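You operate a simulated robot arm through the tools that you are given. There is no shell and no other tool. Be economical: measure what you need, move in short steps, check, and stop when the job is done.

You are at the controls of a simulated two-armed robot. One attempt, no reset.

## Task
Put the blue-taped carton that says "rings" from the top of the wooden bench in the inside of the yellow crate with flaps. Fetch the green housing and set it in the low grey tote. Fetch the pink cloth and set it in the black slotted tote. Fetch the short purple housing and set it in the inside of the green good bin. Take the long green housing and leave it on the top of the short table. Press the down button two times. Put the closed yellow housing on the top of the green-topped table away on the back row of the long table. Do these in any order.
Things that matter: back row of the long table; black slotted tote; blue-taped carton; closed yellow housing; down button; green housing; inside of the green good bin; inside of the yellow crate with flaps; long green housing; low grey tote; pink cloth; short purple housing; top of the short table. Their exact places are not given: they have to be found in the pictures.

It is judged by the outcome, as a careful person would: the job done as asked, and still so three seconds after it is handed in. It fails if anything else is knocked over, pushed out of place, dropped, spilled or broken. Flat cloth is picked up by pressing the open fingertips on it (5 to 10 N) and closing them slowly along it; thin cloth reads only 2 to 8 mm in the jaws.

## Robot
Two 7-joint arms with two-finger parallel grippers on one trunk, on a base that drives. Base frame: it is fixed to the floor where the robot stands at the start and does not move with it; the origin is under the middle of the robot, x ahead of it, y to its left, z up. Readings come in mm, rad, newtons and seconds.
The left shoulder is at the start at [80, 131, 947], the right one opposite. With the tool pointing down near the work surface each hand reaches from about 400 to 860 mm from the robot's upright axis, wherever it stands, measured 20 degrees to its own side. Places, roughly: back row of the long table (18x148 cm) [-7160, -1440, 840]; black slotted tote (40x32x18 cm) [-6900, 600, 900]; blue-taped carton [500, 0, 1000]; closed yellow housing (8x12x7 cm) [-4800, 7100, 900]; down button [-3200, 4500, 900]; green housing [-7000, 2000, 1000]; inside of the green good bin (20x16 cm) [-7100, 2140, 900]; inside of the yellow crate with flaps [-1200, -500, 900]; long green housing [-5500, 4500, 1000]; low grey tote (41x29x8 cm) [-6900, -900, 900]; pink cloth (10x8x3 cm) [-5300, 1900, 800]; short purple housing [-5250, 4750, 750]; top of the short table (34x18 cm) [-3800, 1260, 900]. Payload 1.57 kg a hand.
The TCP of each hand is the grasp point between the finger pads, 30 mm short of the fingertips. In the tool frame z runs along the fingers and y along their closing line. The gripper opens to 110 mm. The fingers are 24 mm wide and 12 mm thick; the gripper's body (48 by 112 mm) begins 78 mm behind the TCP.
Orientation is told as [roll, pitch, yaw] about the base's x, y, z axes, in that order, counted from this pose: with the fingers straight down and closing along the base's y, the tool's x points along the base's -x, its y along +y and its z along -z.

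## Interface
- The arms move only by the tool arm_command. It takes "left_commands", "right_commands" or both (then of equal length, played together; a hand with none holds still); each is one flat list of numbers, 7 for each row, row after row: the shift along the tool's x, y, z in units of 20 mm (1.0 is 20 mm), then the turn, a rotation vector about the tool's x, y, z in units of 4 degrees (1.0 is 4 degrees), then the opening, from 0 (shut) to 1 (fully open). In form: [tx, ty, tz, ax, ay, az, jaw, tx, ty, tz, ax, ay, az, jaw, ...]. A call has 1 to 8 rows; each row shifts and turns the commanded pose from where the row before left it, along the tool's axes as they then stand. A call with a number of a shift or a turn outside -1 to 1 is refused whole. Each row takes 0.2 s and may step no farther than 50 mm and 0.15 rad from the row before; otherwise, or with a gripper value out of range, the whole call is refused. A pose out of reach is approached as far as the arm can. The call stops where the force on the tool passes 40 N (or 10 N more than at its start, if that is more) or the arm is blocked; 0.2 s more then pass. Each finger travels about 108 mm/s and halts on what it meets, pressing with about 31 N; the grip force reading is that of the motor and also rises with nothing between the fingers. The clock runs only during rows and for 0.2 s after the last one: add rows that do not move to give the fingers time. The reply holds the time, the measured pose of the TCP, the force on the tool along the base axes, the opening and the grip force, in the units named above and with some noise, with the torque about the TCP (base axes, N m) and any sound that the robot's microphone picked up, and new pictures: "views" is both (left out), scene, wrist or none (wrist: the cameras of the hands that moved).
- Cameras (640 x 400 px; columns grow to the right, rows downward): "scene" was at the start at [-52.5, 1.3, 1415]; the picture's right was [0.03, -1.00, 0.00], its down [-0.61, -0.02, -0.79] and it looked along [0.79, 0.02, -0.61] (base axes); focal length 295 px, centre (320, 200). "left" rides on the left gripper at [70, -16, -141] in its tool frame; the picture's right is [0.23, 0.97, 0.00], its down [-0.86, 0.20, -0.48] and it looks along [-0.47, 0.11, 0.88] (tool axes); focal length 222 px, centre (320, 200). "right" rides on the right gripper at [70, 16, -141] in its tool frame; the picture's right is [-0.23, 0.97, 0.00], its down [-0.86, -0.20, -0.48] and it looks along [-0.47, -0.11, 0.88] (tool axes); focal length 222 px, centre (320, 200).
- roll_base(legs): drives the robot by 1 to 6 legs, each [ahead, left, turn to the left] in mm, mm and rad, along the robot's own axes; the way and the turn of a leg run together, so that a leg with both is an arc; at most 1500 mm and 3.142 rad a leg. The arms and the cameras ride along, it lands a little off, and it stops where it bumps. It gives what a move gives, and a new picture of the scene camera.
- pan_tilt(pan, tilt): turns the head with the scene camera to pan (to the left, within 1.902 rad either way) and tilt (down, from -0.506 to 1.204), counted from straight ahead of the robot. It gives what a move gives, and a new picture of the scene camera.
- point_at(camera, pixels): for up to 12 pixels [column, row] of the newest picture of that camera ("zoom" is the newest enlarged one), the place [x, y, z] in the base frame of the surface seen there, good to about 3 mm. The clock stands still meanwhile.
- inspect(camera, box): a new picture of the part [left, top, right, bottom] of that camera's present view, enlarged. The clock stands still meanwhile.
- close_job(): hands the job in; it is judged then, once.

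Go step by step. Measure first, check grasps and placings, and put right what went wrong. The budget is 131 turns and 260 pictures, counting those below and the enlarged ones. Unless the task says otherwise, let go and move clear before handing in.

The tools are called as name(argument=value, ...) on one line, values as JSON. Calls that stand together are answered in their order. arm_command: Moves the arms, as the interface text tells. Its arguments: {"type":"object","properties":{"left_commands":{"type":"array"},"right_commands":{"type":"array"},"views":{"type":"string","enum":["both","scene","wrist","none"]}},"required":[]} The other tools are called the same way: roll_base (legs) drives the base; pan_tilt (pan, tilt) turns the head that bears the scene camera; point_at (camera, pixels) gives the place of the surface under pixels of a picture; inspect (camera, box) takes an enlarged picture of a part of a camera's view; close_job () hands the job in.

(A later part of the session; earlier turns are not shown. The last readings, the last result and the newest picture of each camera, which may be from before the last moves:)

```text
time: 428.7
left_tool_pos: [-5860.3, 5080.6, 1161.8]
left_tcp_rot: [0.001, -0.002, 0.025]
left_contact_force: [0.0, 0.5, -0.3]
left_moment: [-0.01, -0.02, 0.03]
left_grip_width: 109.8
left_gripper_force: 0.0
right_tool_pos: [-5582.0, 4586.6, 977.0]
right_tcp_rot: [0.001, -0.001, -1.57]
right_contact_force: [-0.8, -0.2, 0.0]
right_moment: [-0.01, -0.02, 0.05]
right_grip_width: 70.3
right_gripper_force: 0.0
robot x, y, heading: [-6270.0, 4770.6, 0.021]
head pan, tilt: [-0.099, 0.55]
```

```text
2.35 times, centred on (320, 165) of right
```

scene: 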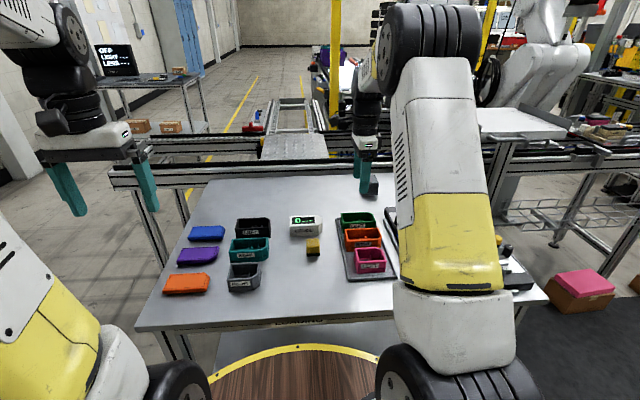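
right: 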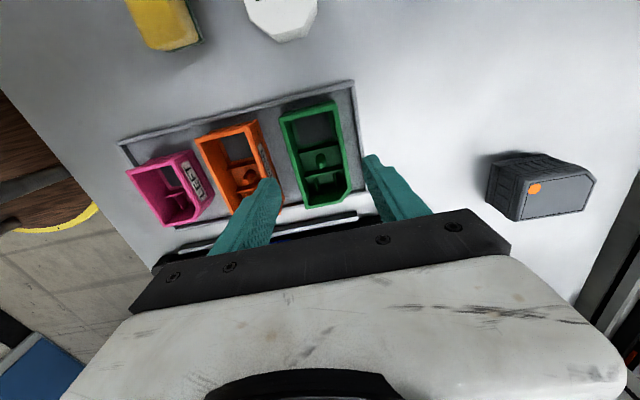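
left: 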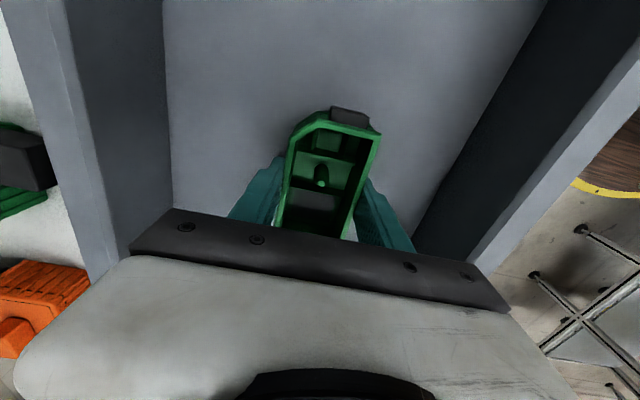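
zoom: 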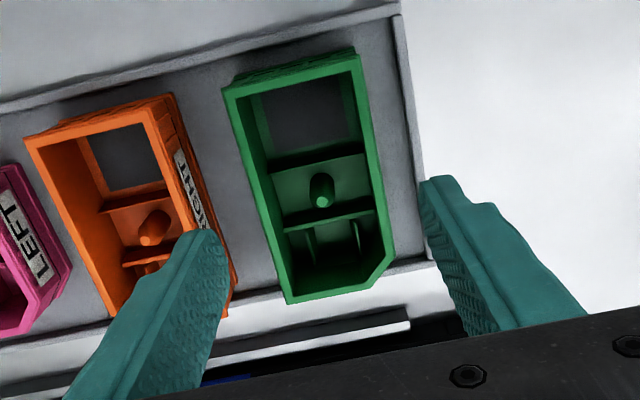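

Aligned. I descend the remaining 76 mm and close.

arm_command(right_commands=[0, 0, 1, 0, 0, 0, 0.636, 0, 0, 1, 0, 0, 0, 0.636, 0, 0, 1, 0, 0, 0, 0.636, 0, 0, 0.75, 0, 0, 0, 0.636, 0, 0, 0, 0, 0, 0, 0.55, 0, 0, 0, 0, 0, 0, 0.45, 0, 0, 0, 0, 0, 0, 0.4], views="wrist")

```text
time: 430.3
left_tool_pos: [-5859.8, 5079.5, 1162.7]
left_tcp_rot: [0.0, 0.0, 0.027]
left_contact_force: [0.0, -0.3, 0.0]
left_moment: [0.0, 0.01, 0.0]
left_grip_width: 110.3
left_gripper_force: 0.1
right_tool_pos: [-5581.1, 4586.2, 899.8]
right_tcp_rot: [0.0, 0.001, -1.571]
right_contact_force: [-0.4, -0.3, 0.8]
right_moment: [0.0, -0.01, 0.01]
right_grip_width: 53.6
right_gripper_force: 31.6
robot x, y, heading: [-6267.4, 4768.5, 0.022]
head pan, tilt: [-0.099, 0.55]
```

right: 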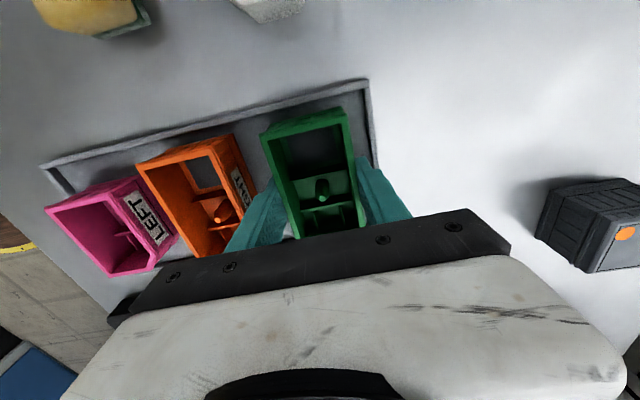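

Gripped at 53.6 mm. I lift straight up and retract.

arm_command(right_commands=[0, 0, -0.4, 0, 0, 0, 0.4, 0, 0, -0.8, 0, 0, 0, 0.4, 0, 0, -1, 0, 0, 0, 0.4, 0, 0, -1, 0, 0, 0, 0.4, 0, 0, -1, 0, 0, 0, 0.4, 0, 0, -1, 0, 0, 0, 0.4, 0, 0, -1, 0, 0, 0, 0.4, 0, 0, -1, 0, 0, 0, 0.4], views="wrist")

arm_command(right_commands=[0, -0.9, -1, 0, 0, 0, 0.4, 0, -0.9, -1, 0, 0, 0, 0.4, 0, -0.9, -1, 0, 0, 0, 0.4, 0, -0.9, -1, 0, 0, 0, 0.4, 0, -0.9, -1, 0, 0, 0, 0.4, 0, -0.9, -1, 0, 0, 0, 0.4, 0, -0.9, -1, 0, 0, 0, 0.4, 0, -0.9, 0, 0, 0, 0, 0.4], views="none")

arm_command(right_commands=[0, -1, 0, 0, 0, 0, 0.4, 0, -1, 0, 0, 0, 0, 0.4, 0, -1, 0, 0, 0, 0, 0.4, 0, -1, 0, 0, 0, 0, 0.4, 0, -1, 0, 0, 0, 0, 0.4, 0, -1, 0, 0, 0, 0, 0.4], views="scene")

```text
time: 432.1
left_tool_pos: [-5859.5, 5077.6, 1162.9]
left_tcp_rot: [0.0, 0.0, 0.024]
left_contact_force: [-0.1, -0.8, 0.5]
left_moment: [-0.02, 0.0, -0.03]
left_grip_width: 109.9
left_gripper_force: 0.1
right_tool_pos: [-5581.2, 4586.2, 1046.0]
right_tcp_rot: [0.0, 0.001, -1.572]
right_contact_force: [-0.2, 0.7, -1.1]
right_moment: [-0.04, 0.0, -0.02]
right_grip_width: 53.8
right_gripper_force: 31.0
robot x, y, heading: [-6266.6, 4770.6, 0.023]
head pan, tilt: [-0.099, 0.55]
```

right: 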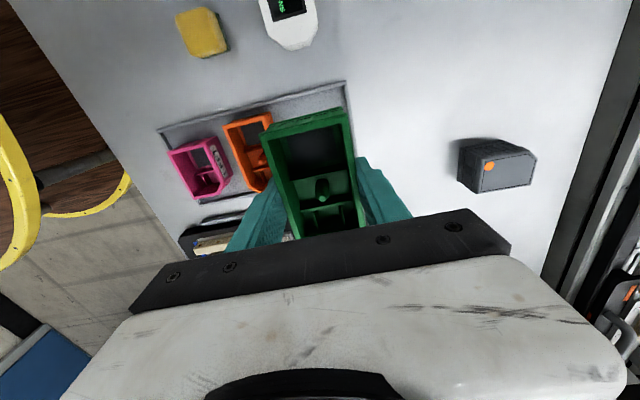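

```text
time: 433.9
left_tool_pos: [-5858.2, 5080.0, 1162.0]
left_tcp_rot: [0.0, 0.0, 0.026]
left_contact_force: [0.4, -0.2, -0.5]
left_moment: [0.01, 0.02, -0.03]
left_grip_width: 110.2
left_gripper_force: 0.0
right_tool_pos: [-5726.8, 4584.9, 1183.6]
right_tcp_rot: [0.001, 0.001, -1.572]
right_contact_force: [-0.3, 0.3, -1.7]
right_moment: [-0.03, 0.02, 0.0]
right_grip_width: 53.7
right_gripper_force: 31.0
robot x, y, heading: [-6268.4, 4769.4, 0.022]
head pan, tilt: [-0.099, 0.55]
```

```text
time: 435.3
left_tool_pos: [-5859.4, 5078.9, 1162.5]
left_tcp_rot: [0.001, 0.0, 0.025]
left_contact_force: [0.4, 0.1, -0.7]
left_moment: [0.01, 0.02, 0.02]
left_grip_width: 109.7
left_gripper_force: 0.1
right_tool_pos: [-5845.5, 4587.5, 1183.9]
right_tcp_rot: [-0.001, 0.0, -1.571]
right_contact_force: [1.0, 0.0, -1.8]
right_moment: [0.01, 0.03, 0.01]
right_grip_width: 53.6
right_gripper_force: 31.2
robot x, y, heading: [-6271.0, 4771.1, 0.017]
head pan, tilt: [-0.099, 0.55]
```

scene: 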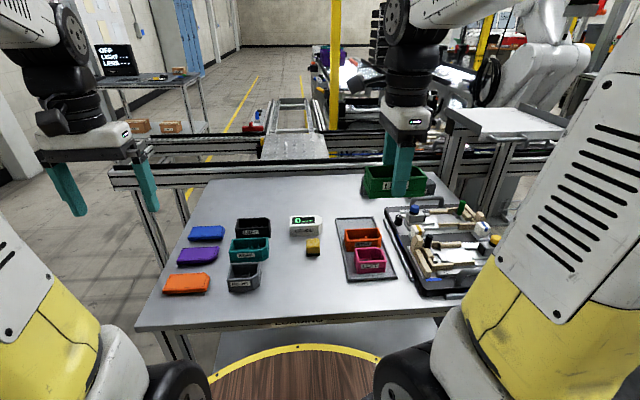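

I have the green housing. The short table at (-3800,1260) lies beyond the line, so I try the south end: down the aisle to y≈-2200, then look +x.

roll_base(legs=[[0, 0, -1.592], [1500, 0, 0], [1500, 0, 0], [1500, 0, 0], [1500, 0, 0], [900, 0, 0]])

pan_tilt(pan=1.2, tilt=0.25)

```text
time: 472.1
left_tool_pos: [-6165.0, -2573.0, 1162.6]
left_tcp_rot: [0.001, -0.001, -1.62]
left_contact_force: [0.0, 0.3, -0.1]
left_moment: [0.02, -0.02, -0.03]
left_grip_width: 110.0
left_gripper_force: 0.0
right_tool_pos: [-6657.5, -2549.9, 1184.5]
right_tcp_rot: [-0.002, -0.001, 3.067]
right_contact_force: [0.3, 0.2, -1.3]
right_moment: [0.03, -0.01, 0.0]
right_grip_width: 53.6
right_gripper_force: 30.6
robot x, y, heading: [-6442.6, -2143.6, -1.625]
head pan, tilt: [-0.099, 0.55]
```

scene: 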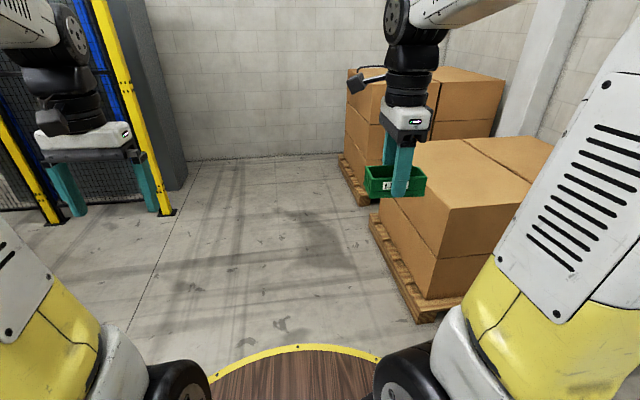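

```text
time: 473.6
left_tool_pos: [-6163.6, -2573.7, 1161.8]
left_tcp_rot: [0.001, 0.001, -1.62]
left_contact_force: [-0.2, 0.7, -0.3]
left_moment: [-0.02, 0.02, 0.01]
left_grip_width: 110.2
left_gripper_force: 0.1
right_tool_pos: [-6657.4, -2551.0, 1184.5]
right_tcp_rot: [0.0, -0.001, 3.068]
right_contact_force: [-0.5, -0.9, -1.6]
right_moment: [0.0, 0.01, 0.06]
right_grip_width: 53.6
right_gripper_force: 31.1
robot x, y, heading: [-6445.1, -2142.2, -1.626]
head pan, tilt: [1.201, 0.25]
```

scene: 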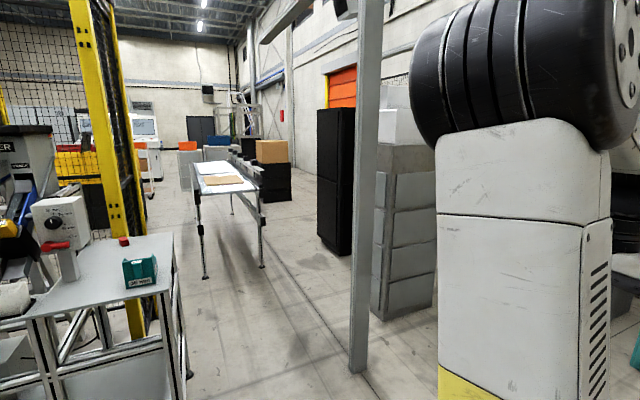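

An aisle toward +x opens here. I measure its limits.

point_at(camera="scene", pixels=[[170, 270], [185, 370], [360, 365], [140, 335], [260, 262], [205, 275], [330, 245], [245, 200], [200, 165], [290, 195], [270, 300], [160, 190]])

pan_tilt(pan=1.75, tilt=0.3)

```text
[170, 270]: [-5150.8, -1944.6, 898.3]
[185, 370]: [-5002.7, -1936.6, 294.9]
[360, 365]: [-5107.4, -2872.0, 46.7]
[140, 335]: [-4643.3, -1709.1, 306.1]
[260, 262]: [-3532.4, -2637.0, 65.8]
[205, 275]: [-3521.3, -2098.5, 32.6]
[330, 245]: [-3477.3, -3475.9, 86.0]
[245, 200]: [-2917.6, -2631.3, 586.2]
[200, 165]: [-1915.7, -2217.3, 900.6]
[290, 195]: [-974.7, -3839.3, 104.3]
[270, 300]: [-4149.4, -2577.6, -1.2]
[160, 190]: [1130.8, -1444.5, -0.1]
```

```text
time: 474.6
left_tool_pos: [-6165.0, -2573.5, 1161.5]
left_tcp_rot: [-0.001, -0.001, -1.62]
left_contact_force: [0.3, 0.2, 0.0]
left_moment: [-0.02, 0.01, 0.01]
left_grip_width: 109.7
left_gripper_force: 0.1
right_tool_pos: [-6657.3, -2550.6, 1184.1]
right_tcp_rot: [0.001, 0.0, 3.067]
right_contact_force: [-0.7, 0.0, -2.0]
right_moment: [0.0, 0.04, 0.0]
right_grip_width: 53.7
right_gripper_force: 31.4
robot x, y, heading: [-6444.4, -2142.1, -1.622]
head pan, tilt: [1.751, 0.3]
```

scene: 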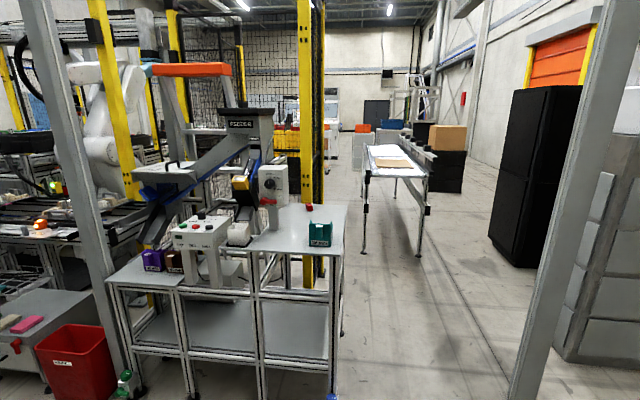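

South has uncertain tight gaps; the cell gate I saw from the west (open doorway near (-2170,2050)) is reached by the known northern way. I drive back up the aisle.

roll_base(legs=[[0, 0, 1.6], [0, 0, 1.59], [300, -165, 0], [1500, 0, 0], [1500, 0, 0], [1500, 0, 0]])

```text
time: 505.9
left_tool_pos: [-6684.0, 3128.8, 1162.6]
left_tcp_rot: [0.001, 0.0, 1.599]
left_contact_force: [-0.5, 0.3, 0.5]
left_moment: [0.0, 0.02, -0.02]
left_grip_width: 110.2
left_gripper_force: 0.1
right_tool_pos: [-6191.8, 3143.2, 1184.0]
right_tcp_rot: [-0.002, 0.001, 0.004]
right_contact_force: [-0.4, -0.1, -2.0]
right_moment: [0.02, 0.03, 0.01]
right_grip_width: 53.5
right_gripper_force: 31.0
robot x, y, heading: [-6376.2, 2721.1, 1.592]
head pan, tilt: [1.751, 0.3]
```

scene: 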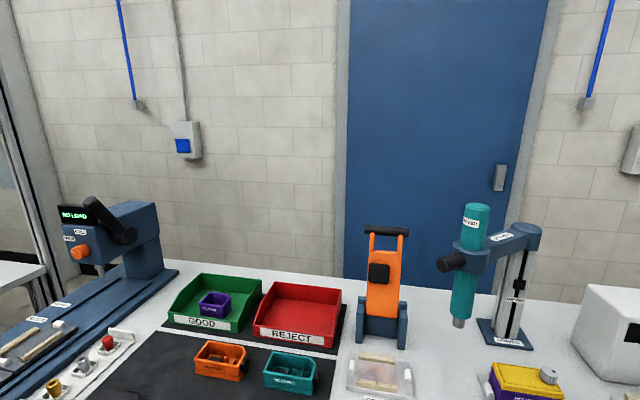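

On track at (-6376,2721), and purple is still in the GOOD bin. I go on north and then east.

roll_base(legs=[[0, 0, -0.022], [1500, 0, 0], [1500, 0, 0], [250, 0, 0], [0, 0, -1.571], [1400, 0, 0]])

pan_tilt(pan=0.0, tilt=0.3)

```text
time: 532.6
left_tool_pos: [-4603.3, 6323.4, 1162.4]
left_tcp_rot: [0.0, 0.0, 0.016]
left_contact_force: [-0.5, -0.5, -0.3]
left_moment: [-0.03, 0.0, 0.0]
left_grip_width: 109.7
left_gripper_force: 0.1
right_tool_pos: [-4595.6, 5830.8, 1184.0]
right_tcp_rot: [-0.001, 0.0, -1.579]
right_contact_force: [-0.1, 0.0, -2.1]
right_moment: [-0.01, -0.02, 0.0]
right_grip_width: 53.7
right_gripper_force: 31.3
robot x, y, heading: [-5018.9, 6016.6, 0.011]
head pan, tilt: [1.751, 0.3]
```

scene: 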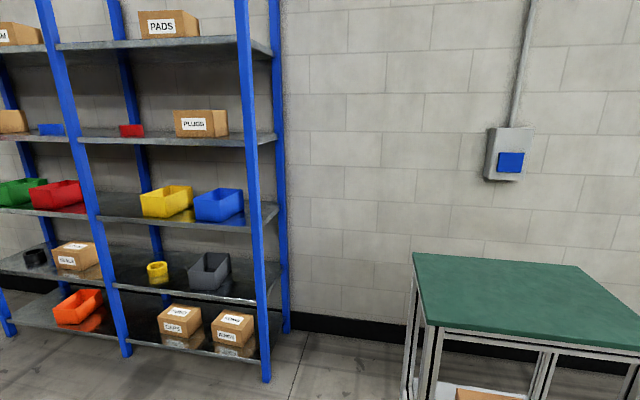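

```text
time: 534.4
left_tool_pos: [-4604.5, 6322.9, 1162.8]
left_tcp_rot: [-0.002, 0.001, 0.018]
left_contact_force: [0.4, -0.1, -0.6]
left_moment: [-0.03, 0.03, 0.0]
left_grip_width: 110.1
left_gripper_force: 0.1
right_tool_pos: [-4594.7, 5830.6, 1184.5]
right_tcp_rot: [0.001, 0.0, -1.579]
right_contact_force: [0.1, -0.8, -1.6]
right_moment: [-0.02, -0.01, -0.01]
right_grip_width: 53.8
right_gripper_force: 30.9
robot x, y, heading: [-5017.6, 6021.2, 0.007]
head pan, tilt: [0.0, 0.3]
```

scene: 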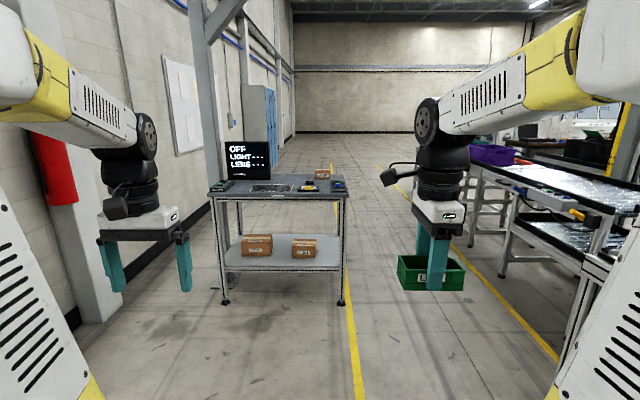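

Clear way east between the console table and the conveyors. I drive through to about (550,5550) and turn to face -y.

roll_base(legs=[[1300, -610, -0.008], [1500, 0, 0], [1400, 0, 0], [1380, 150, 0], [0, 0, -1.571]])

pan_tilt(pan=0.2, tilt=0.4)

```text
time: 565.6
left_tool_pos: [895.0, 5323.9, 1161.4]
left_tcp_rot: [-0.001, 0.0, -1.55]
left_contact_force: [-0.5, 0.0, -0.7]
left_moment: [0.03, -0.01, 0.03]
left_grip_width: 109.9
left_gripper_force: 0.0
right_tool_pos: [402.5, 5313.7, 1183.7]
right_tcp_rot: [0.001, 0.0, 3.135]
right_contact_force: [0.2, 0.2, -1.6]
right_moment: [-0.01, -0.02, 0.0]
right_grip_width: 53.9
right_gripper_force: 31.3
robot x, y, heading: [588.0, 5738.7, -1.556]
head pan, tilt: [0.0, 0.3]
```

scene: 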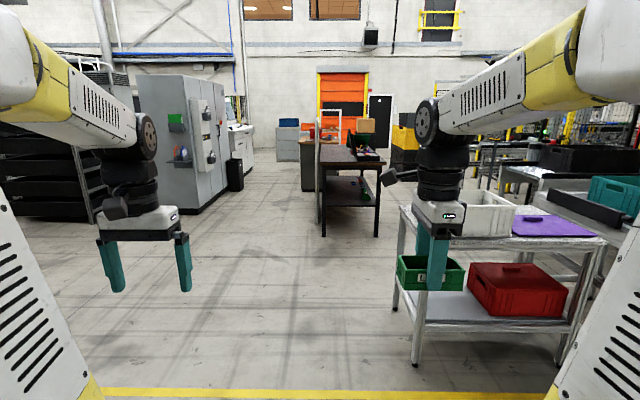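

```text
time: 566.3
left_tool_pos: [895.4, 5324.7, 1161.9]
left_tcp_rot: [0.001, 0.001, -1.551]
left_contact_force: [0.2, -0.4, -0.5]
left_moment: [0.02, 0.0, -0.02]
left_grip_width: 109.8
left_gripper_force: 0.0
right_tool_pos: [402.7, 5313.7, 1183.6]
right_tcp_rot: [0.0, 0.0, 3.134]
right_contact_force: [-0.3, -0.1, -1.0]
right_moment: [0.01, 0.01, 0.01]
right_grip_width: 53.3
right_gripper_force: 30.8
robot x, y, heading: [587.7, 5739.2, -1.557]
head pan, tilt: [0.201, 0.4]
```

scene: 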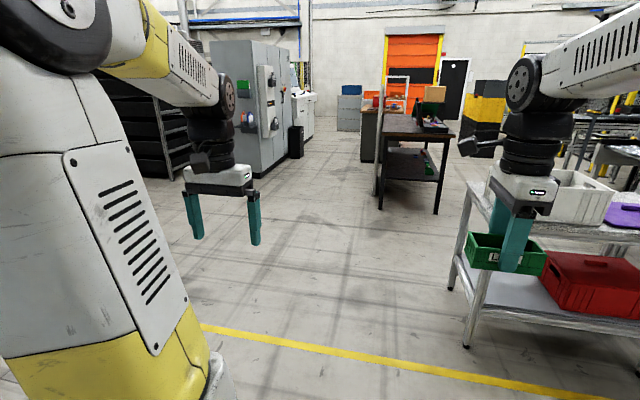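

I continue round the white table and down to (-600,2100), then face the gate (-x).

roll_base(legs=[[1250, 0, -0.014], [1250, 0, 0], [0, -1200, 0], [1130, 0, 0], [0, 0, -1.571]])

pan_tilt(pan=0.0, tilt=0.3)

```text
time: 593.4
left_tool_pos: [-1091.5, 1872.0, 1162.8]
left_tcp_rot: [0.001, 0.0, 3.139]
left_contact_force: [0.0, 0.3, -0.2]
left_moment: [-0.02, 0.01, -0.01]
left_grip_width: 109.8
left_gripper_force: 0.2
right_tool_pos: [-1090.4, 2363.5, 1183.6]
right_tcp_rot: [-0.001, 0.0, 1.542]
right_contact_force: [-0.1, 1.0, -0.4]
right_moment: [-0.01, -0.02, 0.02]
right_grip_width: 53.7
right_gripper_force: 31.1
robot x, y, heading: [-675.9, 2166.1, 3.134]
head pan, tilt: [0.201, 0.4]
```

scene: 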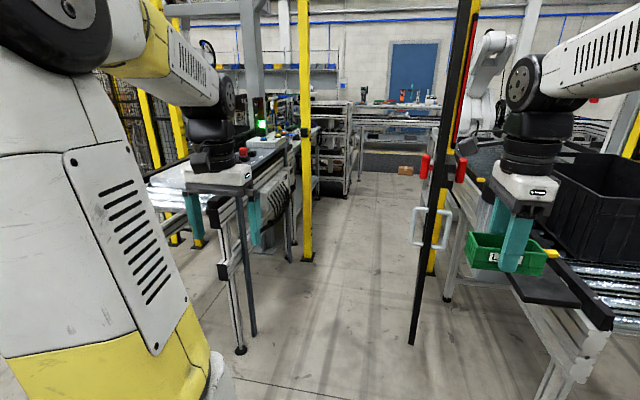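

```text
time: 594.1
left_tool_pos: [-1090.3, 1871.9, 1161.5]
left_tcp_rot: [0.001, -0.001, 3.139]
left_contact_force: [0.2, 0.5, 0.0]
left_moment: [-0.01, 0.02, 0.01]
left_grip_width: 110.1
left_gripper_force: 0.1
right_tool_pos: [-1091.0, 2363.5, 1183.7]
right_tcp_rot: [0.0, -0.001, 1.539]
right_contact_force: [-0.5, 0.3, -0.9]
right_moment: [-0.02, 0.01, 0.03]
right_grip_width: 53.7
right_gripper_force: 31.2
robot x, y, heading: [-669.5, 2168.8, 3.132]
head pan, tilt: [0.0, 0.3]
```

scene: 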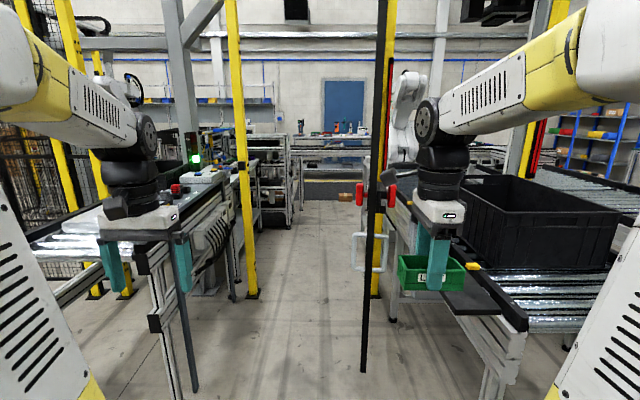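

The gate is open: left post foot at (250,295), door edge at (365,370). I measure the opening and the racks beyond.

point_at(camera="scene", pixels=[[251, 293], [364, 368], [375, 293], [193, 385], [233, 297], [288, 225], [345, 197], [262, 210], [392, 318], [238, 205], [290, 160], [355, 250]])

inspect(camera="scene", box=[180, 100, 400, 300])

```text
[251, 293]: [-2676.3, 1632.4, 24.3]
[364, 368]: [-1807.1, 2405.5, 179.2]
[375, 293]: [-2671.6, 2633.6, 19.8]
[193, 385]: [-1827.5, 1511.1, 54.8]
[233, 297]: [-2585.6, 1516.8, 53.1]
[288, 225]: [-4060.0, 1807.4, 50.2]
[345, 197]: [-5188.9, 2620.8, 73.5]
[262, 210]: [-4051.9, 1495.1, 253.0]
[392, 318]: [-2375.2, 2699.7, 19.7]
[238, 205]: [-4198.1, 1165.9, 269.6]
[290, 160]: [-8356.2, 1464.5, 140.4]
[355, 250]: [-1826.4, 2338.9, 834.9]
```

```text
2.00 times, centred on (290, 200) of scene
```

zoom: 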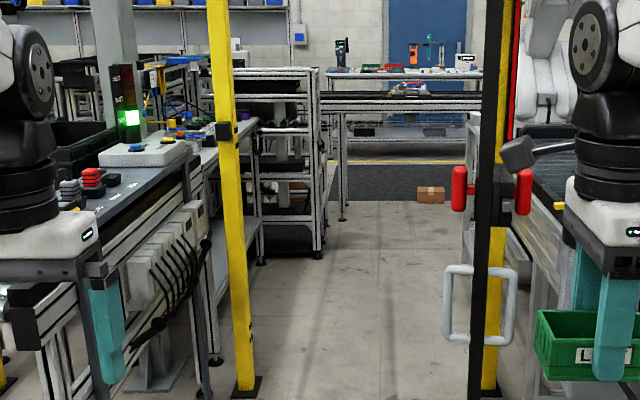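

The lane is y 1632..2340. I tuck the left hand 100 mm inward and drive through at y≈2010 to x≈-3000, then look left.

arm_command(left_commands=[0, -1, 0, 0, 0, 0, 1, 0, -1, 0, 0, 0, 0, 1, 0, -1, 0, 0, 0, 0, 1, 0, -1, 0, 0, 0, 0, 0.5, 0, -1, 0, 0, 0, 0, 0.2], views="none")

roll_base(legs=[[0, 165, 0.008], [1250, 0, 0], [1080, 0, 0]])

pan_tilt(pan=0.55, tilt=0.45)

```text
time: 595.3
left_tool_pos: [-1091.1, 1970.9, 1162.1]
left_tcp_rot: [-0.001, -0.002, 3.138]
left_contact_force: [-0.3, -0.4, 0.2]
left_moment: [0.04, -0.06, 0.01]
left_grip_width: 22.2
left_gripper_force: 0.0
right_tool_pos: [-1089.5, 2363.5, 1184.1]
right_tcp_rot: [0.0, 0.0, 1.542]
right_contact_force: [1.0, 0.1, -1.3]
right_moment: [-0.01, -0.02, -0.04]
right_grip_width: 53.8
right_gripper_force: 31.1
robot x, y, heading: [-674.1, 2170.7, 3.128]
head pan, tilt: [0.0, 0.3]
```

```text
time: 607.7
left_tool_pos: [-3410.8, 1845.9, 1162.2]
left_tcp_rot: [0.001, 0.0, 3.128]
left_contact_force: [0.4, 0.4, 0.0]
left_moment: [0.02, 0.02, -0.02]
left_grip_width: 22.1
left_gripper_force: 0.1
right_tool_pos: [-3406.5, 2238.8, 1184.4]
right_tcp_rot: [0.001, 0.0, 1.53]
right_contact_force: [0.1, 0.1, -0.9]
right_moment: [0.01, -0.02, -0.02]
right_grip_width: 53.3
right_gripper_force: 31.2
robot x, y, heading: [-2991.2, 2036.9, 3.125]
head pan, tilt: [0.0, 0.3]
```

scene: 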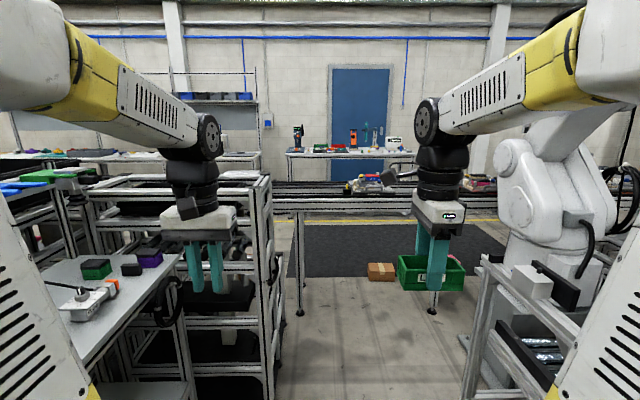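

```text
time: 608.7
left_tool_pos: [-3410.8, 1845.6, 1162.5]
left_tcp_rot: [0.001, 0.0, 3.127]
left_contact_force: [-0.7, -0.9, -0.4]
left_moment: [0.05, -0.01, -0.01]
left_grip_width: 22.1
left_gripper_force: 0.0
right_tool_pos: [-3407.7, 2239.3, 1184.0]
right_tcp_rot: [0.001, 0.003, 1.528]
right_contact_force: [0.2, -0.1, -0.9]
right_moment: [0.02, 0.01, -0.02]
right_grip_width: 53.8
right_gripper_force: 30.8
robot x, y, heading: [-2990.5, 2038.4, 3.122]
head pan, tilt: [0.55, 0.45]
```

scene: 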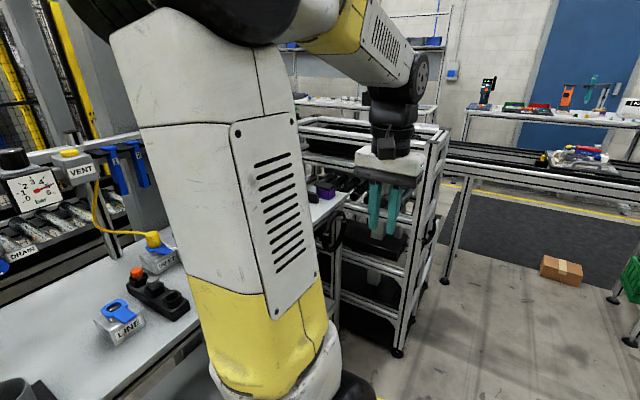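

Inside the cell; a bench with small boxes is on the left. I move 450 ahead and turn to face it (-y).

roll_base(legs=[[430, 0, 0.015], [0, 0, 1.571]])

pan_tilt(pan=-0.2, tilt=0.6)

point_at(camera="scene", pixels=[[320, 200], [320, 250], [320, 300], [250, 250], [250, 200], [380, 200], [380, 250], [420, 220], [350, 150], [300, 150], [200, 220], [440, 280]])

```text
time: 615.1
left_tool_pos: [-3228.8, 1627.0, 1162.3]
left_tcp_rot: [0.0, 0.0, -1.574]
left_contact_force: [0.7, -0.2, -0.2]
left_moment: [0.02, -0.02, 0.01]
left_grip_width: 22.0
left_gripper_force: 0.0
right_tool_pos: [-3619.9, 1626.0, 1184.2]
right_tcp_rot: [0.0, 0.001, 3.112]
right_contact_force: [0.0, 0.2, -1.4]
right_moment: [-0.01, 0.01, 0.01]
right_grip_width: 53.6
right_gripper_force: 31.1
robot x, y, heading: [-3425.9, 2042.9, -1.576]
head pan, tilt: [0.55, 0.45]
```

scene: 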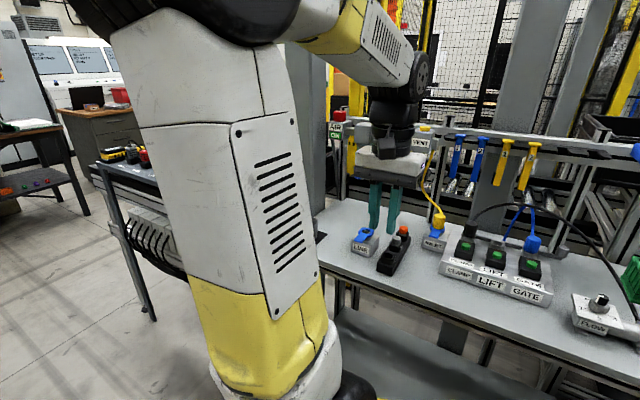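

```text
time: 616.2
left_tool_pos: [-3228.4, 1626.5, 1161.0]
left_tcp_rot: [0.002, 0.001, -1.574]
left_contact_force: [0.0, 1.0, 0.4]
left_moment: [0.02, -0.01, 0.02]
left_grip_width: 21.8
left_gripper_force: 0.1
right_tool_pos: [-3621.8, 1626.3, 1183.8]
right_tcp_rot: [0.001, -0.001, 3.113]
right_contact_force: [-0.3, 0.4, -1.5]
right_moment: [-0.01, 0.0, -0.04]
right_grip_width: 53.6
right_gripper_force: 30.9
robot x, y, heading: [-3422.6, 2046.2, -1.58]
head pan, tilt: [-0.201, 0.6]
```

scene: 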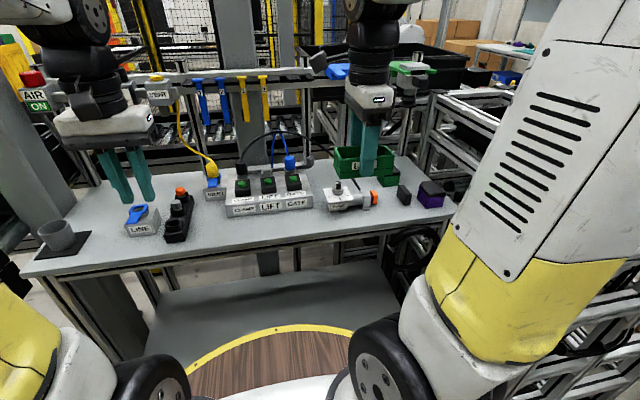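

```text
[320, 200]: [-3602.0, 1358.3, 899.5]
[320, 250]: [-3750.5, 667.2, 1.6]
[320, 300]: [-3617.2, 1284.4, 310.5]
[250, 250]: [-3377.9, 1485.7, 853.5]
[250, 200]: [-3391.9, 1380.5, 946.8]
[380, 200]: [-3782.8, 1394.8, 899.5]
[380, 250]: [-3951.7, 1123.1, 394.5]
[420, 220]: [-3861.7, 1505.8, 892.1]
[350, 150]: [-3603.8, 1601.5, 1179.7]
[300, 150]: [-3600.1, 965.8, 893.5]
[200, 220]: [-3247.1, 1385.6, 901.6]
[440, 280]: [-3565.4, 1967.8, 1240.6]
```

The bench is z≈900. The target spot (-3800,1260) is near the small boxes at (390–430,190); I enlarge it and locate free surface.

inspect(camera="scene", box=[310, 130, 470, 230])

inspect(camera="right", box=[0, 0, 640, 400])

point_at(camera="scene", pixels=[[405, 162], [415, 170], [395, 168], [375, 192], [404, 190], [430, 190], [412, 205], [388, 176], [330, 165], [326, 175], [440, 180], [400, 160]])

```text
4.00 times, centred on (390, 180) of scene
```

zoom: 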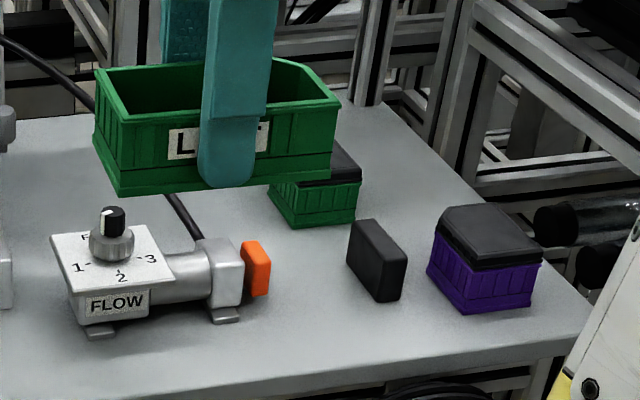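

```text
1.00 times, centred on (320, 200) of right (not enlarged: the box is as wide or as high as the picture)
```

zoom: 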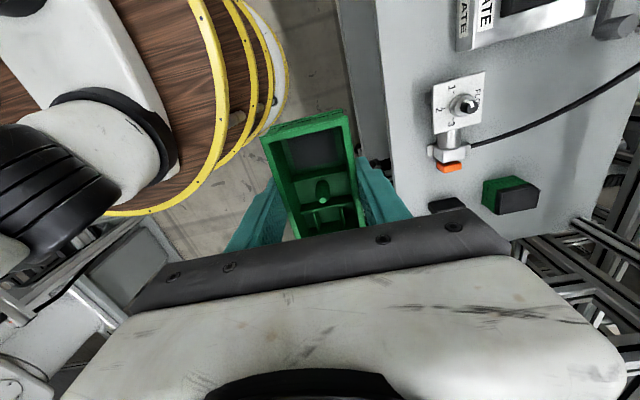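

```text
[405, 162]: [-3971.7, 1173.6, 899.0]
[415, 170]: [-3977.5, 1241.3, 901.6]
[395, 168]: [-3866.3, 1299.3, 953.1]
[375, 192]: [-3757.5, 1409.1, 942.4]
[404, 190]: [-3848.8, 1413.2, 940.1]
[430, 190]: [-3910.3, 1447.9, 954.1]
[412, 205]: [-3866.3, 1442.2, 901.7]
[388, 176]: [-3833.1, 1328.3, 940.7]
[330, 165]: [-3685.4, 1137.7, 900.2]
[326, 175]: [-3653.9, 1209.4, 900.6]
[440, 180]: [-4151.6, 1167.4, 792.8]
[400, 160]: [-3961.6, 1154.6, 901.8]
```

Free bench surface lies at about (-3800,1205), behind the small green/black box (y≥1290) and clear of FLOW. I drive in and carry the housing over that spot.

roll_base(legs=[[0, -150, 0.009], [180, 0, 0]])

arm_command(right_commands=[-0.12, 0.95, 0, 0, 0, 0, 0.4, -0.12, 0.95, 0, 0, 0, 0, 0.4, -0.12, 0.95, 0, 0, 0, 0, 0.4, -0.12, 0.95, 0, 0, 0, 0, 0.4, -0.12, 0.95, 0, 0, 0, 0, 0.4, -0.12, 0.95, 0, 0, 0, 0, 0.4, -0.12, 0.95, 0, 0, 0, 0, 0.4, -0.12, 0.95, 0, 0, 0, 0, 0.4], views="both")

point_at(camera="right", pixels=[[450, 150], [480, 120], [400, 120], [500, 180], [350, 90], [300, 60], [450, 80], [540, 150], [400, 170], [250, 150], [200, 100], [400, 60]])

```text
time: 618.7
left_tool_pos: [-3379.5, 1448.7, 1162.8]
left_tcp_rot: [0.0, 0.001, -1.569]
left_contact_force: [-0.1, 1.2, -0.5]
left_moment: [0.0, 0.0, -0.02]
left_grip_width: 22.0
left_gripper_force: 0.0
right_tool_pos: [-3771.7, 1445.4, 1184.9]
right_tcp_rot: [0.002, 0.0, 3.119]
right_contact_force: [0.2, 0.0, -1.2]
right_moment: [0.0, -0.02, 0.01]
right_grip_width: 53.8
right_gripper_force: 31.2
robot x, y, heading: [-3578.5, 1868.0, -1.572]
head pan, tilt: [-0.201, 0.6]
```

scene: 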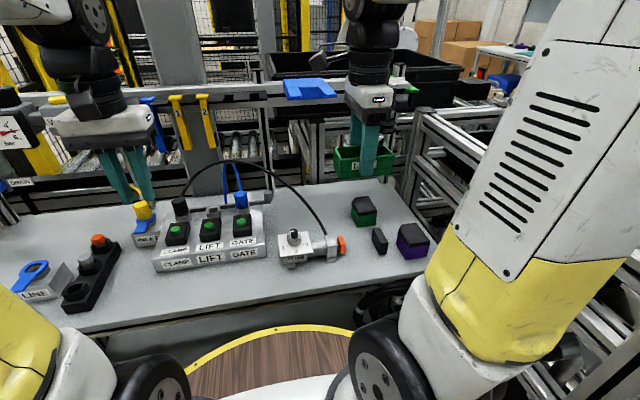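

```text
time: 620.5
left_tool_pos: [-3378.9, 1449.0, 1161.9]
left_tcp_rot: [0.0, 0.0, -1.571]
left_contact_force: [0.6, 0.5, 0.3]
left_moment: [0.01, -0.02, -0.02]
left_grip_width: 22.1
left_gripper_force: 0.1
right_tool_pos: [-3794.7, 1292.8, 1185.1]
right_tcp_rot: [0.001, 0.0, 3.118]
right_contact_force: [1.4, 0.7, -1.1]
right_moment: [-0.02, 0.04, 0.0]
right_grip_width: 53.3
right_gripper_force: 30.8
robot x, y, heading: [-3580.1, 1865.8, -1.574]
head pan, tilt: [-0.201, 0.6]
```

scene: 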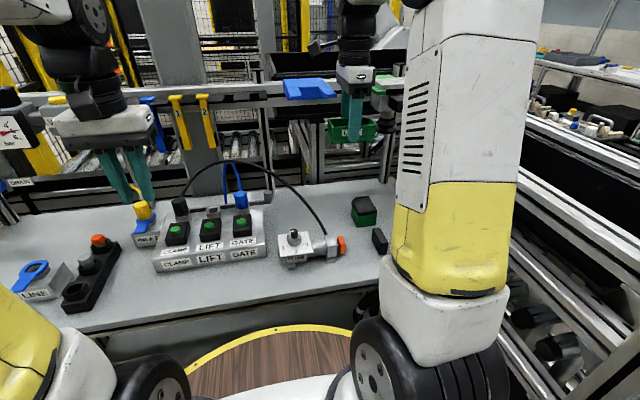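
right: 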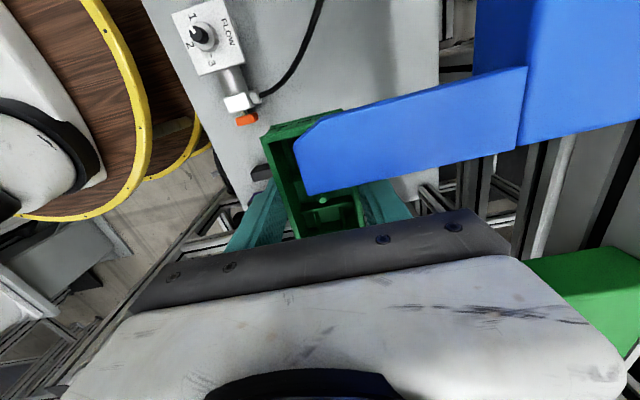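

```text
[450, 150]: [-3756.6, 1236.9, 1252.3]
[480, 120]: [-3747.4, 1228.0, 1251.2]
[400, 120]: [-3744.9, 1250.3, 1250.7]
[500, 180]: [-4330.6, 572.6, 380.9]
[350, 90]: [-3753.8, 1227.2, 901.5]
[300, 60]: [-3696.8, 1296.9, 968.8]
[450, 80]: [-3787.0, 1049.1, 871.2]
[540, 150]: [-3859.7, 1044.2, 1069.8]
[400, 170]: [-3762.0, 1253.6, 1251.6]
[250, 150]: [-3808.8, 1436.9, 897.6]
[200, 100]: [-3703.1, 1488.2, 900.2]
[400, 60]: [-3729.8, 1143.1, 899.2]
```

A blue plate at z≈1251 (tip y≈1280) overhangs the back of the bench right beside the wrist. I back the hand off 100 mm and measure the plate, the green one and the free surface nearer the front.

point_at(camera="right", pixels=[[600, 300], [545, 265], [620, 380], [305, 150], [315, 185], [340, 120], [500, 75], [525, 150]])

arm_command(right_commands=[0, -1, 0, 0, 0, 0, 0.4, 0, -1, 0, 0, 0, 0, 0.4, 0, -1, 0, 0, 0, 0, 0.4, 0, -1, 0, 0, 0, 0, 0.4, 0, -1, 0, 0, 0, 0, 0.4, 0, -1, 0, 0, 0, 0, 0.4], views="both")

inspect(camera="scene", box=[260, 60, 460, 280])

point_at(camera="scene", pixels=[[298, 262], [340, 252], [310, 275], [370, 260], [405, 268], [380, 232], [362, 200], [375, 225], [430, 265], [345, 195], [350, 280], [412, 185]])

```text
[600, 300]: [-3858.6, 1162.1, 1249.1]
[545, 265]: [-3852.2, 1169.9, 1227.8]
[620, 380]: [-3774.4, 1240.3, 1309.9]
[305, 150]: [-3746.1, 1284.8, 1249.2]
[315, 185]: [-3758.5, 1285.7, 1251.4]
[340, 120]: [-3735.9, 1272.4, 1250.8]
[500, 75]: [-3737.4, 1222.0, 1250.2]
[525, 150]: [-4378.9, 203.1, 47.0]
```

```text
time: 621.9
left_tool_pos: [-3380.4, 1448.6, 1161.6]
left_tcp_rot: [-0.001, 0.001, -1.567]
left_contact_force: [-0.2, 0.4, -0.2]
left_moment: [0.03, -0.02, -0.03]
left_grip_width: 22.1
left_gripper_force: 0.1
right_tool_pos: [-3790.6, 1412.1, 1183.4]
right_tcp_rot: [-0.003, 0.0, 3.12]
right_contact_force: [-0.8, -0.3, -1.6]
right_moment: [0.02, -0.01, -0.02]
right_grip_width: 53.6
right_gripper_force: 30.7
robot x, y, heading: [-3577.8, 1860.3, -1.574]
head pan, tilt: [-0.201, 0.6]
```

scene: 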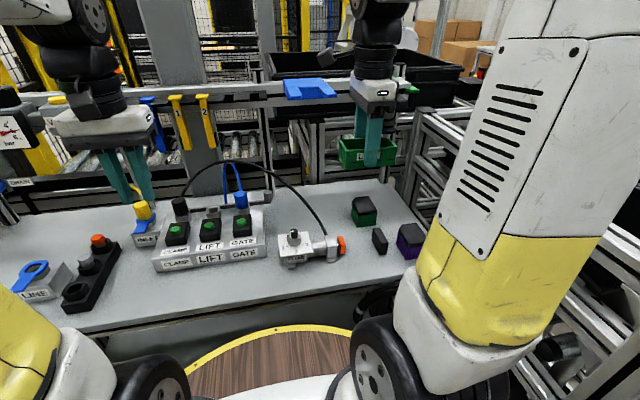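
right: 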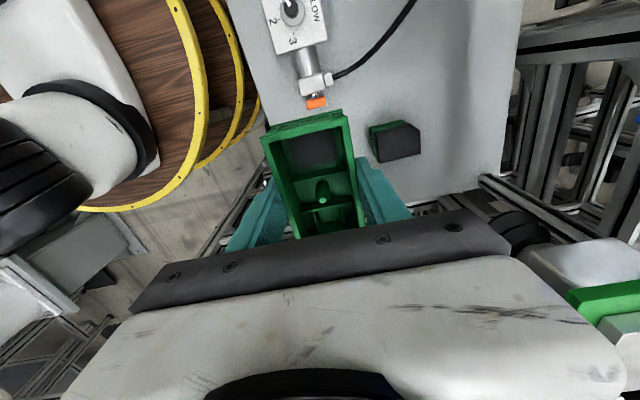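

```text
1.82 times, centred on (360, 170) of scene
```

zoom: 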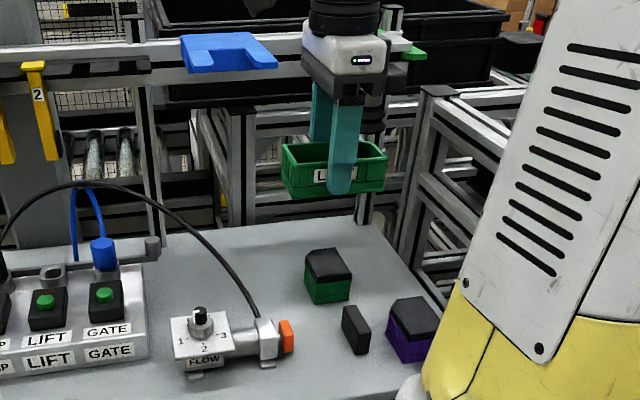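

```text
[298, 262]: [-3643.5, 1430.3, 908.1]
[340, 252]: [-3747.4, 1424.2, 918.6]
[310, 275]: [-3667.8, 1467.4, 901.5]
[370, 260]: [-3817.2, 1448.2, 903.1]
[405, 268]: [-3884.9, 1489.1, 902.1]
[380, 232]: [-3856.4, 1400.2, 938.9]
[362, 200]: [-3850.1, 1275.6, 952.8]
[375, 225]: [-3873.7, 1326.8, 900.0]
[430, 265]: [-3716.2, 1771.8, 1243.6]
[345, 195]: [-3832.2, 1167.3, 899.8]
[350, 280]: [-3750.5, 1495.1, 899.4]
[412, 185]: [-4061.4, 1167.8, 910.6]
```

Blue tip reaches y 1286 only for x>-3768, the green one only y 1170. The free strip right of the small box, around (-3932,1285), suits the housing lengthwise in y; I turn the hand back 91° and move above it.

arm_command(right_commands=[0, 0, 0, 0, 0, -1, 0.4, 0, 0, 0, 0, 0, -1, 0.4, 0, 0, 0, 0, 0, -1, 0.4, 0, 0, 0, 0, 0, -1, 0.4, 0, 0, 0, 0, 0, -1, 0.4, 0, 0, 0, 0, 0, -1, 0.4, 0, 0, 0, 0, 0, -1, 0.4, 0, 0, 0, 0, 0, -1, 0.4], views="none")

arm_command(right_commands=[0, 0, 0, 0, 0, -1, 0.4, 0, 0, 0, 0, 0, -1, 0.4, 0, 0, 0, 0, 0, -1, 0.4, 0, 0, 0, 0, 0, -1, 0.4, 0, 0, 0, 0, 0, -1, 0.4, 0, 0, 0, 0, 0, -1, 0.4, 0, 0, 0, 0, 0, -1, 0.4, 0, 0, 0, 0, 0, -1, 0.4], views="none")

arm_command(right_commands=[0, 0, 0, 0, 0, -0.85, 0.4, 0, 0, 0, 0, 0, -0.85, 0.4, 0, 0, 0, 0, 0, -0.85, 0.4, 0, 0, 0, 0, 0, -0.85, 0.4, 0, 0, 0, 0, 0, -0.85, 0.4, 0, 0, 0, 0, 0, -0.85, 0.4, 0, 0, 0, 0, 0, -0.85, 0.4, 0, 0, 0, 0, 0, -0.85, 0.4], views="none")

arm_command(right_commands=[0, -0.88, 0, 0, 0, 0, 0.4, 0, -0.88, 0, 0, 0, 0, 0.4, -0.5, -0.88, 0, 0, 0, 0, 0.4, -0.5, -0.88, 0, 0, 0, 0, 0.4, -0.8, -0.88, 0, 0, 0, 0, 0.4, -0.8, -0.88, 0, 0, 0, 0, 0.4, -0.8, -0.88, 0, 0, 0, 0, 0.4, -0.8, -0.88, 0, 0, 0, 0, 0.4], views="both")

point_at(camera="right", pixels=[[400, 150], [430, 120], [460, 150], [250, 150], [230, 120], [200, 170], [320, 80], [380, 100], [420, 180], [180, 120], [260, 80], [480, 100]])

```text
time: 623.7
left_tool_pos: [-3378.7, 1447.5, 1161.3]
left_tcp_rot: [0.0, 0.001, -1.567]
left_contact_force: [0.4, 0.2, -0.1]
left_moment: [0.01, 0.01, -0.03]
left_grip_width: 22.0
left_gripper_force: 0.1
right_tool_pos: [-3792.0, 1415.6, 1184.6]
right_tcp_rot: [-0.002, 0.001, -2.606]
right_contact_force: [-0.1, 0.0, -1.3]
right_moment: [0.03, 0.0, 0.01]
right_grip_width: 54.0
right_gripper_force: 31.6
robot x, y, heading: [-3578.4, 1861.3, -1.573]
head pan, tilt: [-0.201, 0.6]
```

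```text
time: 625.5
left_tool_pos: [-3379.0, 1447.5, 1162.0]
left_tcp_rot: [0.0, 0.001, -1.568]
left_contact_force: [0.2, 0.9, 0.0]
left_moment: [-0.03, 0.04, -0.03]
left_grip_width: 22.1
left_gripper_force: 0.0
right_tool_pos: [-3791.8, 1414.5, 1184.1]
right_tcp_rot: [-0.001, 0.0, -2.047]
right_contact_force: [0.6, -1.4, -1.0]
right_moment: [-0.01, -0.03, 0.03]
right_grip_width: 53.7
right_gripper_force: 31.0
robot x, y, heading: [-3576.0, 1865.2, -1.577]
head pan, tilt: [-0.201, 0.6]
```

```text
time: 627.3
left_tool_pos: [-3379.4, 1447.3, 1160.9]
left_tcp_rot: [0.0, 0.002, -1.566]
left_contact_force: [0.0, 0.2, 0.3]
left_moment: [0.02, -0.02, 0.02]
left_grip_width: 21.9
left_gripper_force: 0.0
right_tool_pos: [-3791.4, 1414.6, 1185.6]
right_tcp_rot: [0.0, 0.002, -1.572]
right_contact_force: [-0.5, 0.2, -1.4]
right_moment: [0.04, 0.0, 0.01]
right_grip_width: 53.5
right_gripper_force: 30.8
robot x, y, heading: [-3578.4, 1866.9, -1.576]
head pan, tilt: [-0.201, 0.6]
```

```text
time: 629.1
left_tool_pos: [-3380.3, 1449.1, 1161.5]
left_tcp_rot: [0.001, 0.001, -1.57]
left_contact_force: [0.1, 0.2, 0.3]
left_moment: [-0.02, 0.05, 0.0]
left_grip_width: 21.9
left_gripper_force: 0.1
right_tool_pos: [-3931.2, 1333.0, 1182.0]
right_tcp_rot: [0.0, 0.003, -1.573]
right_contact_force: [0.9, 3.7, -0.8]
right_moment: [-0.12, 0.08, 0.12]
right_grip_width: 53.4
right_gripper_force: 31.0
robot x, y, heading: [-3581.0, 1864.2, -1.574]
head pan, tilt: [-0.201, 0.6]
```

scene: 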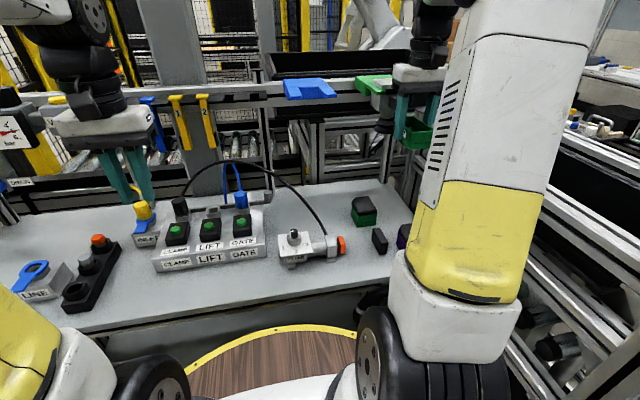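
right: 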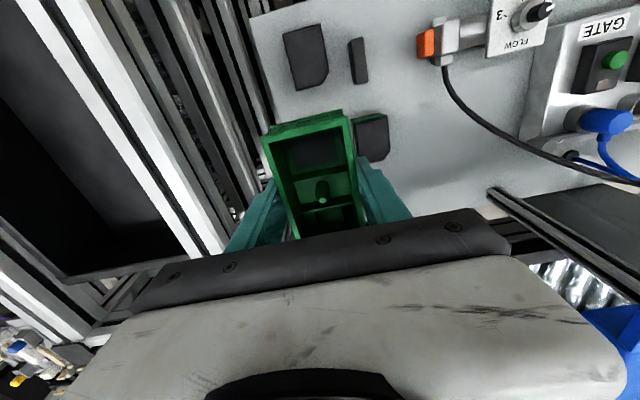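

```text
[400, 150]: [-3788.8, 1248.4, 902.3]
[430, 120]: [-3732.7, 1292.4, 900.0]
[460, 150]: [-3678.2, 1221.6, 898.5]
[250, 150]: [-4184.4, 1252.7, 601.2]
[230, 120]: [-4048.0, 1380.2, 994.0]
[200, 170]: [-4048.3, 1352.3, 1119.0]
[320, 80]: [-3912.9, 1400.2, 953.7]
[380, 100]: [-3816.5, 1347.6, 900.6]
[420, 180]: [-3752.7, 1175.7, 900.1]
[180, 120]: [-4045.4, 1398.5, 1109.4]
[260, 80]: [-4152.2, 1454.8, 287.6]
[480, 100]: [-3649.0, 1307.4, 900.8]
```

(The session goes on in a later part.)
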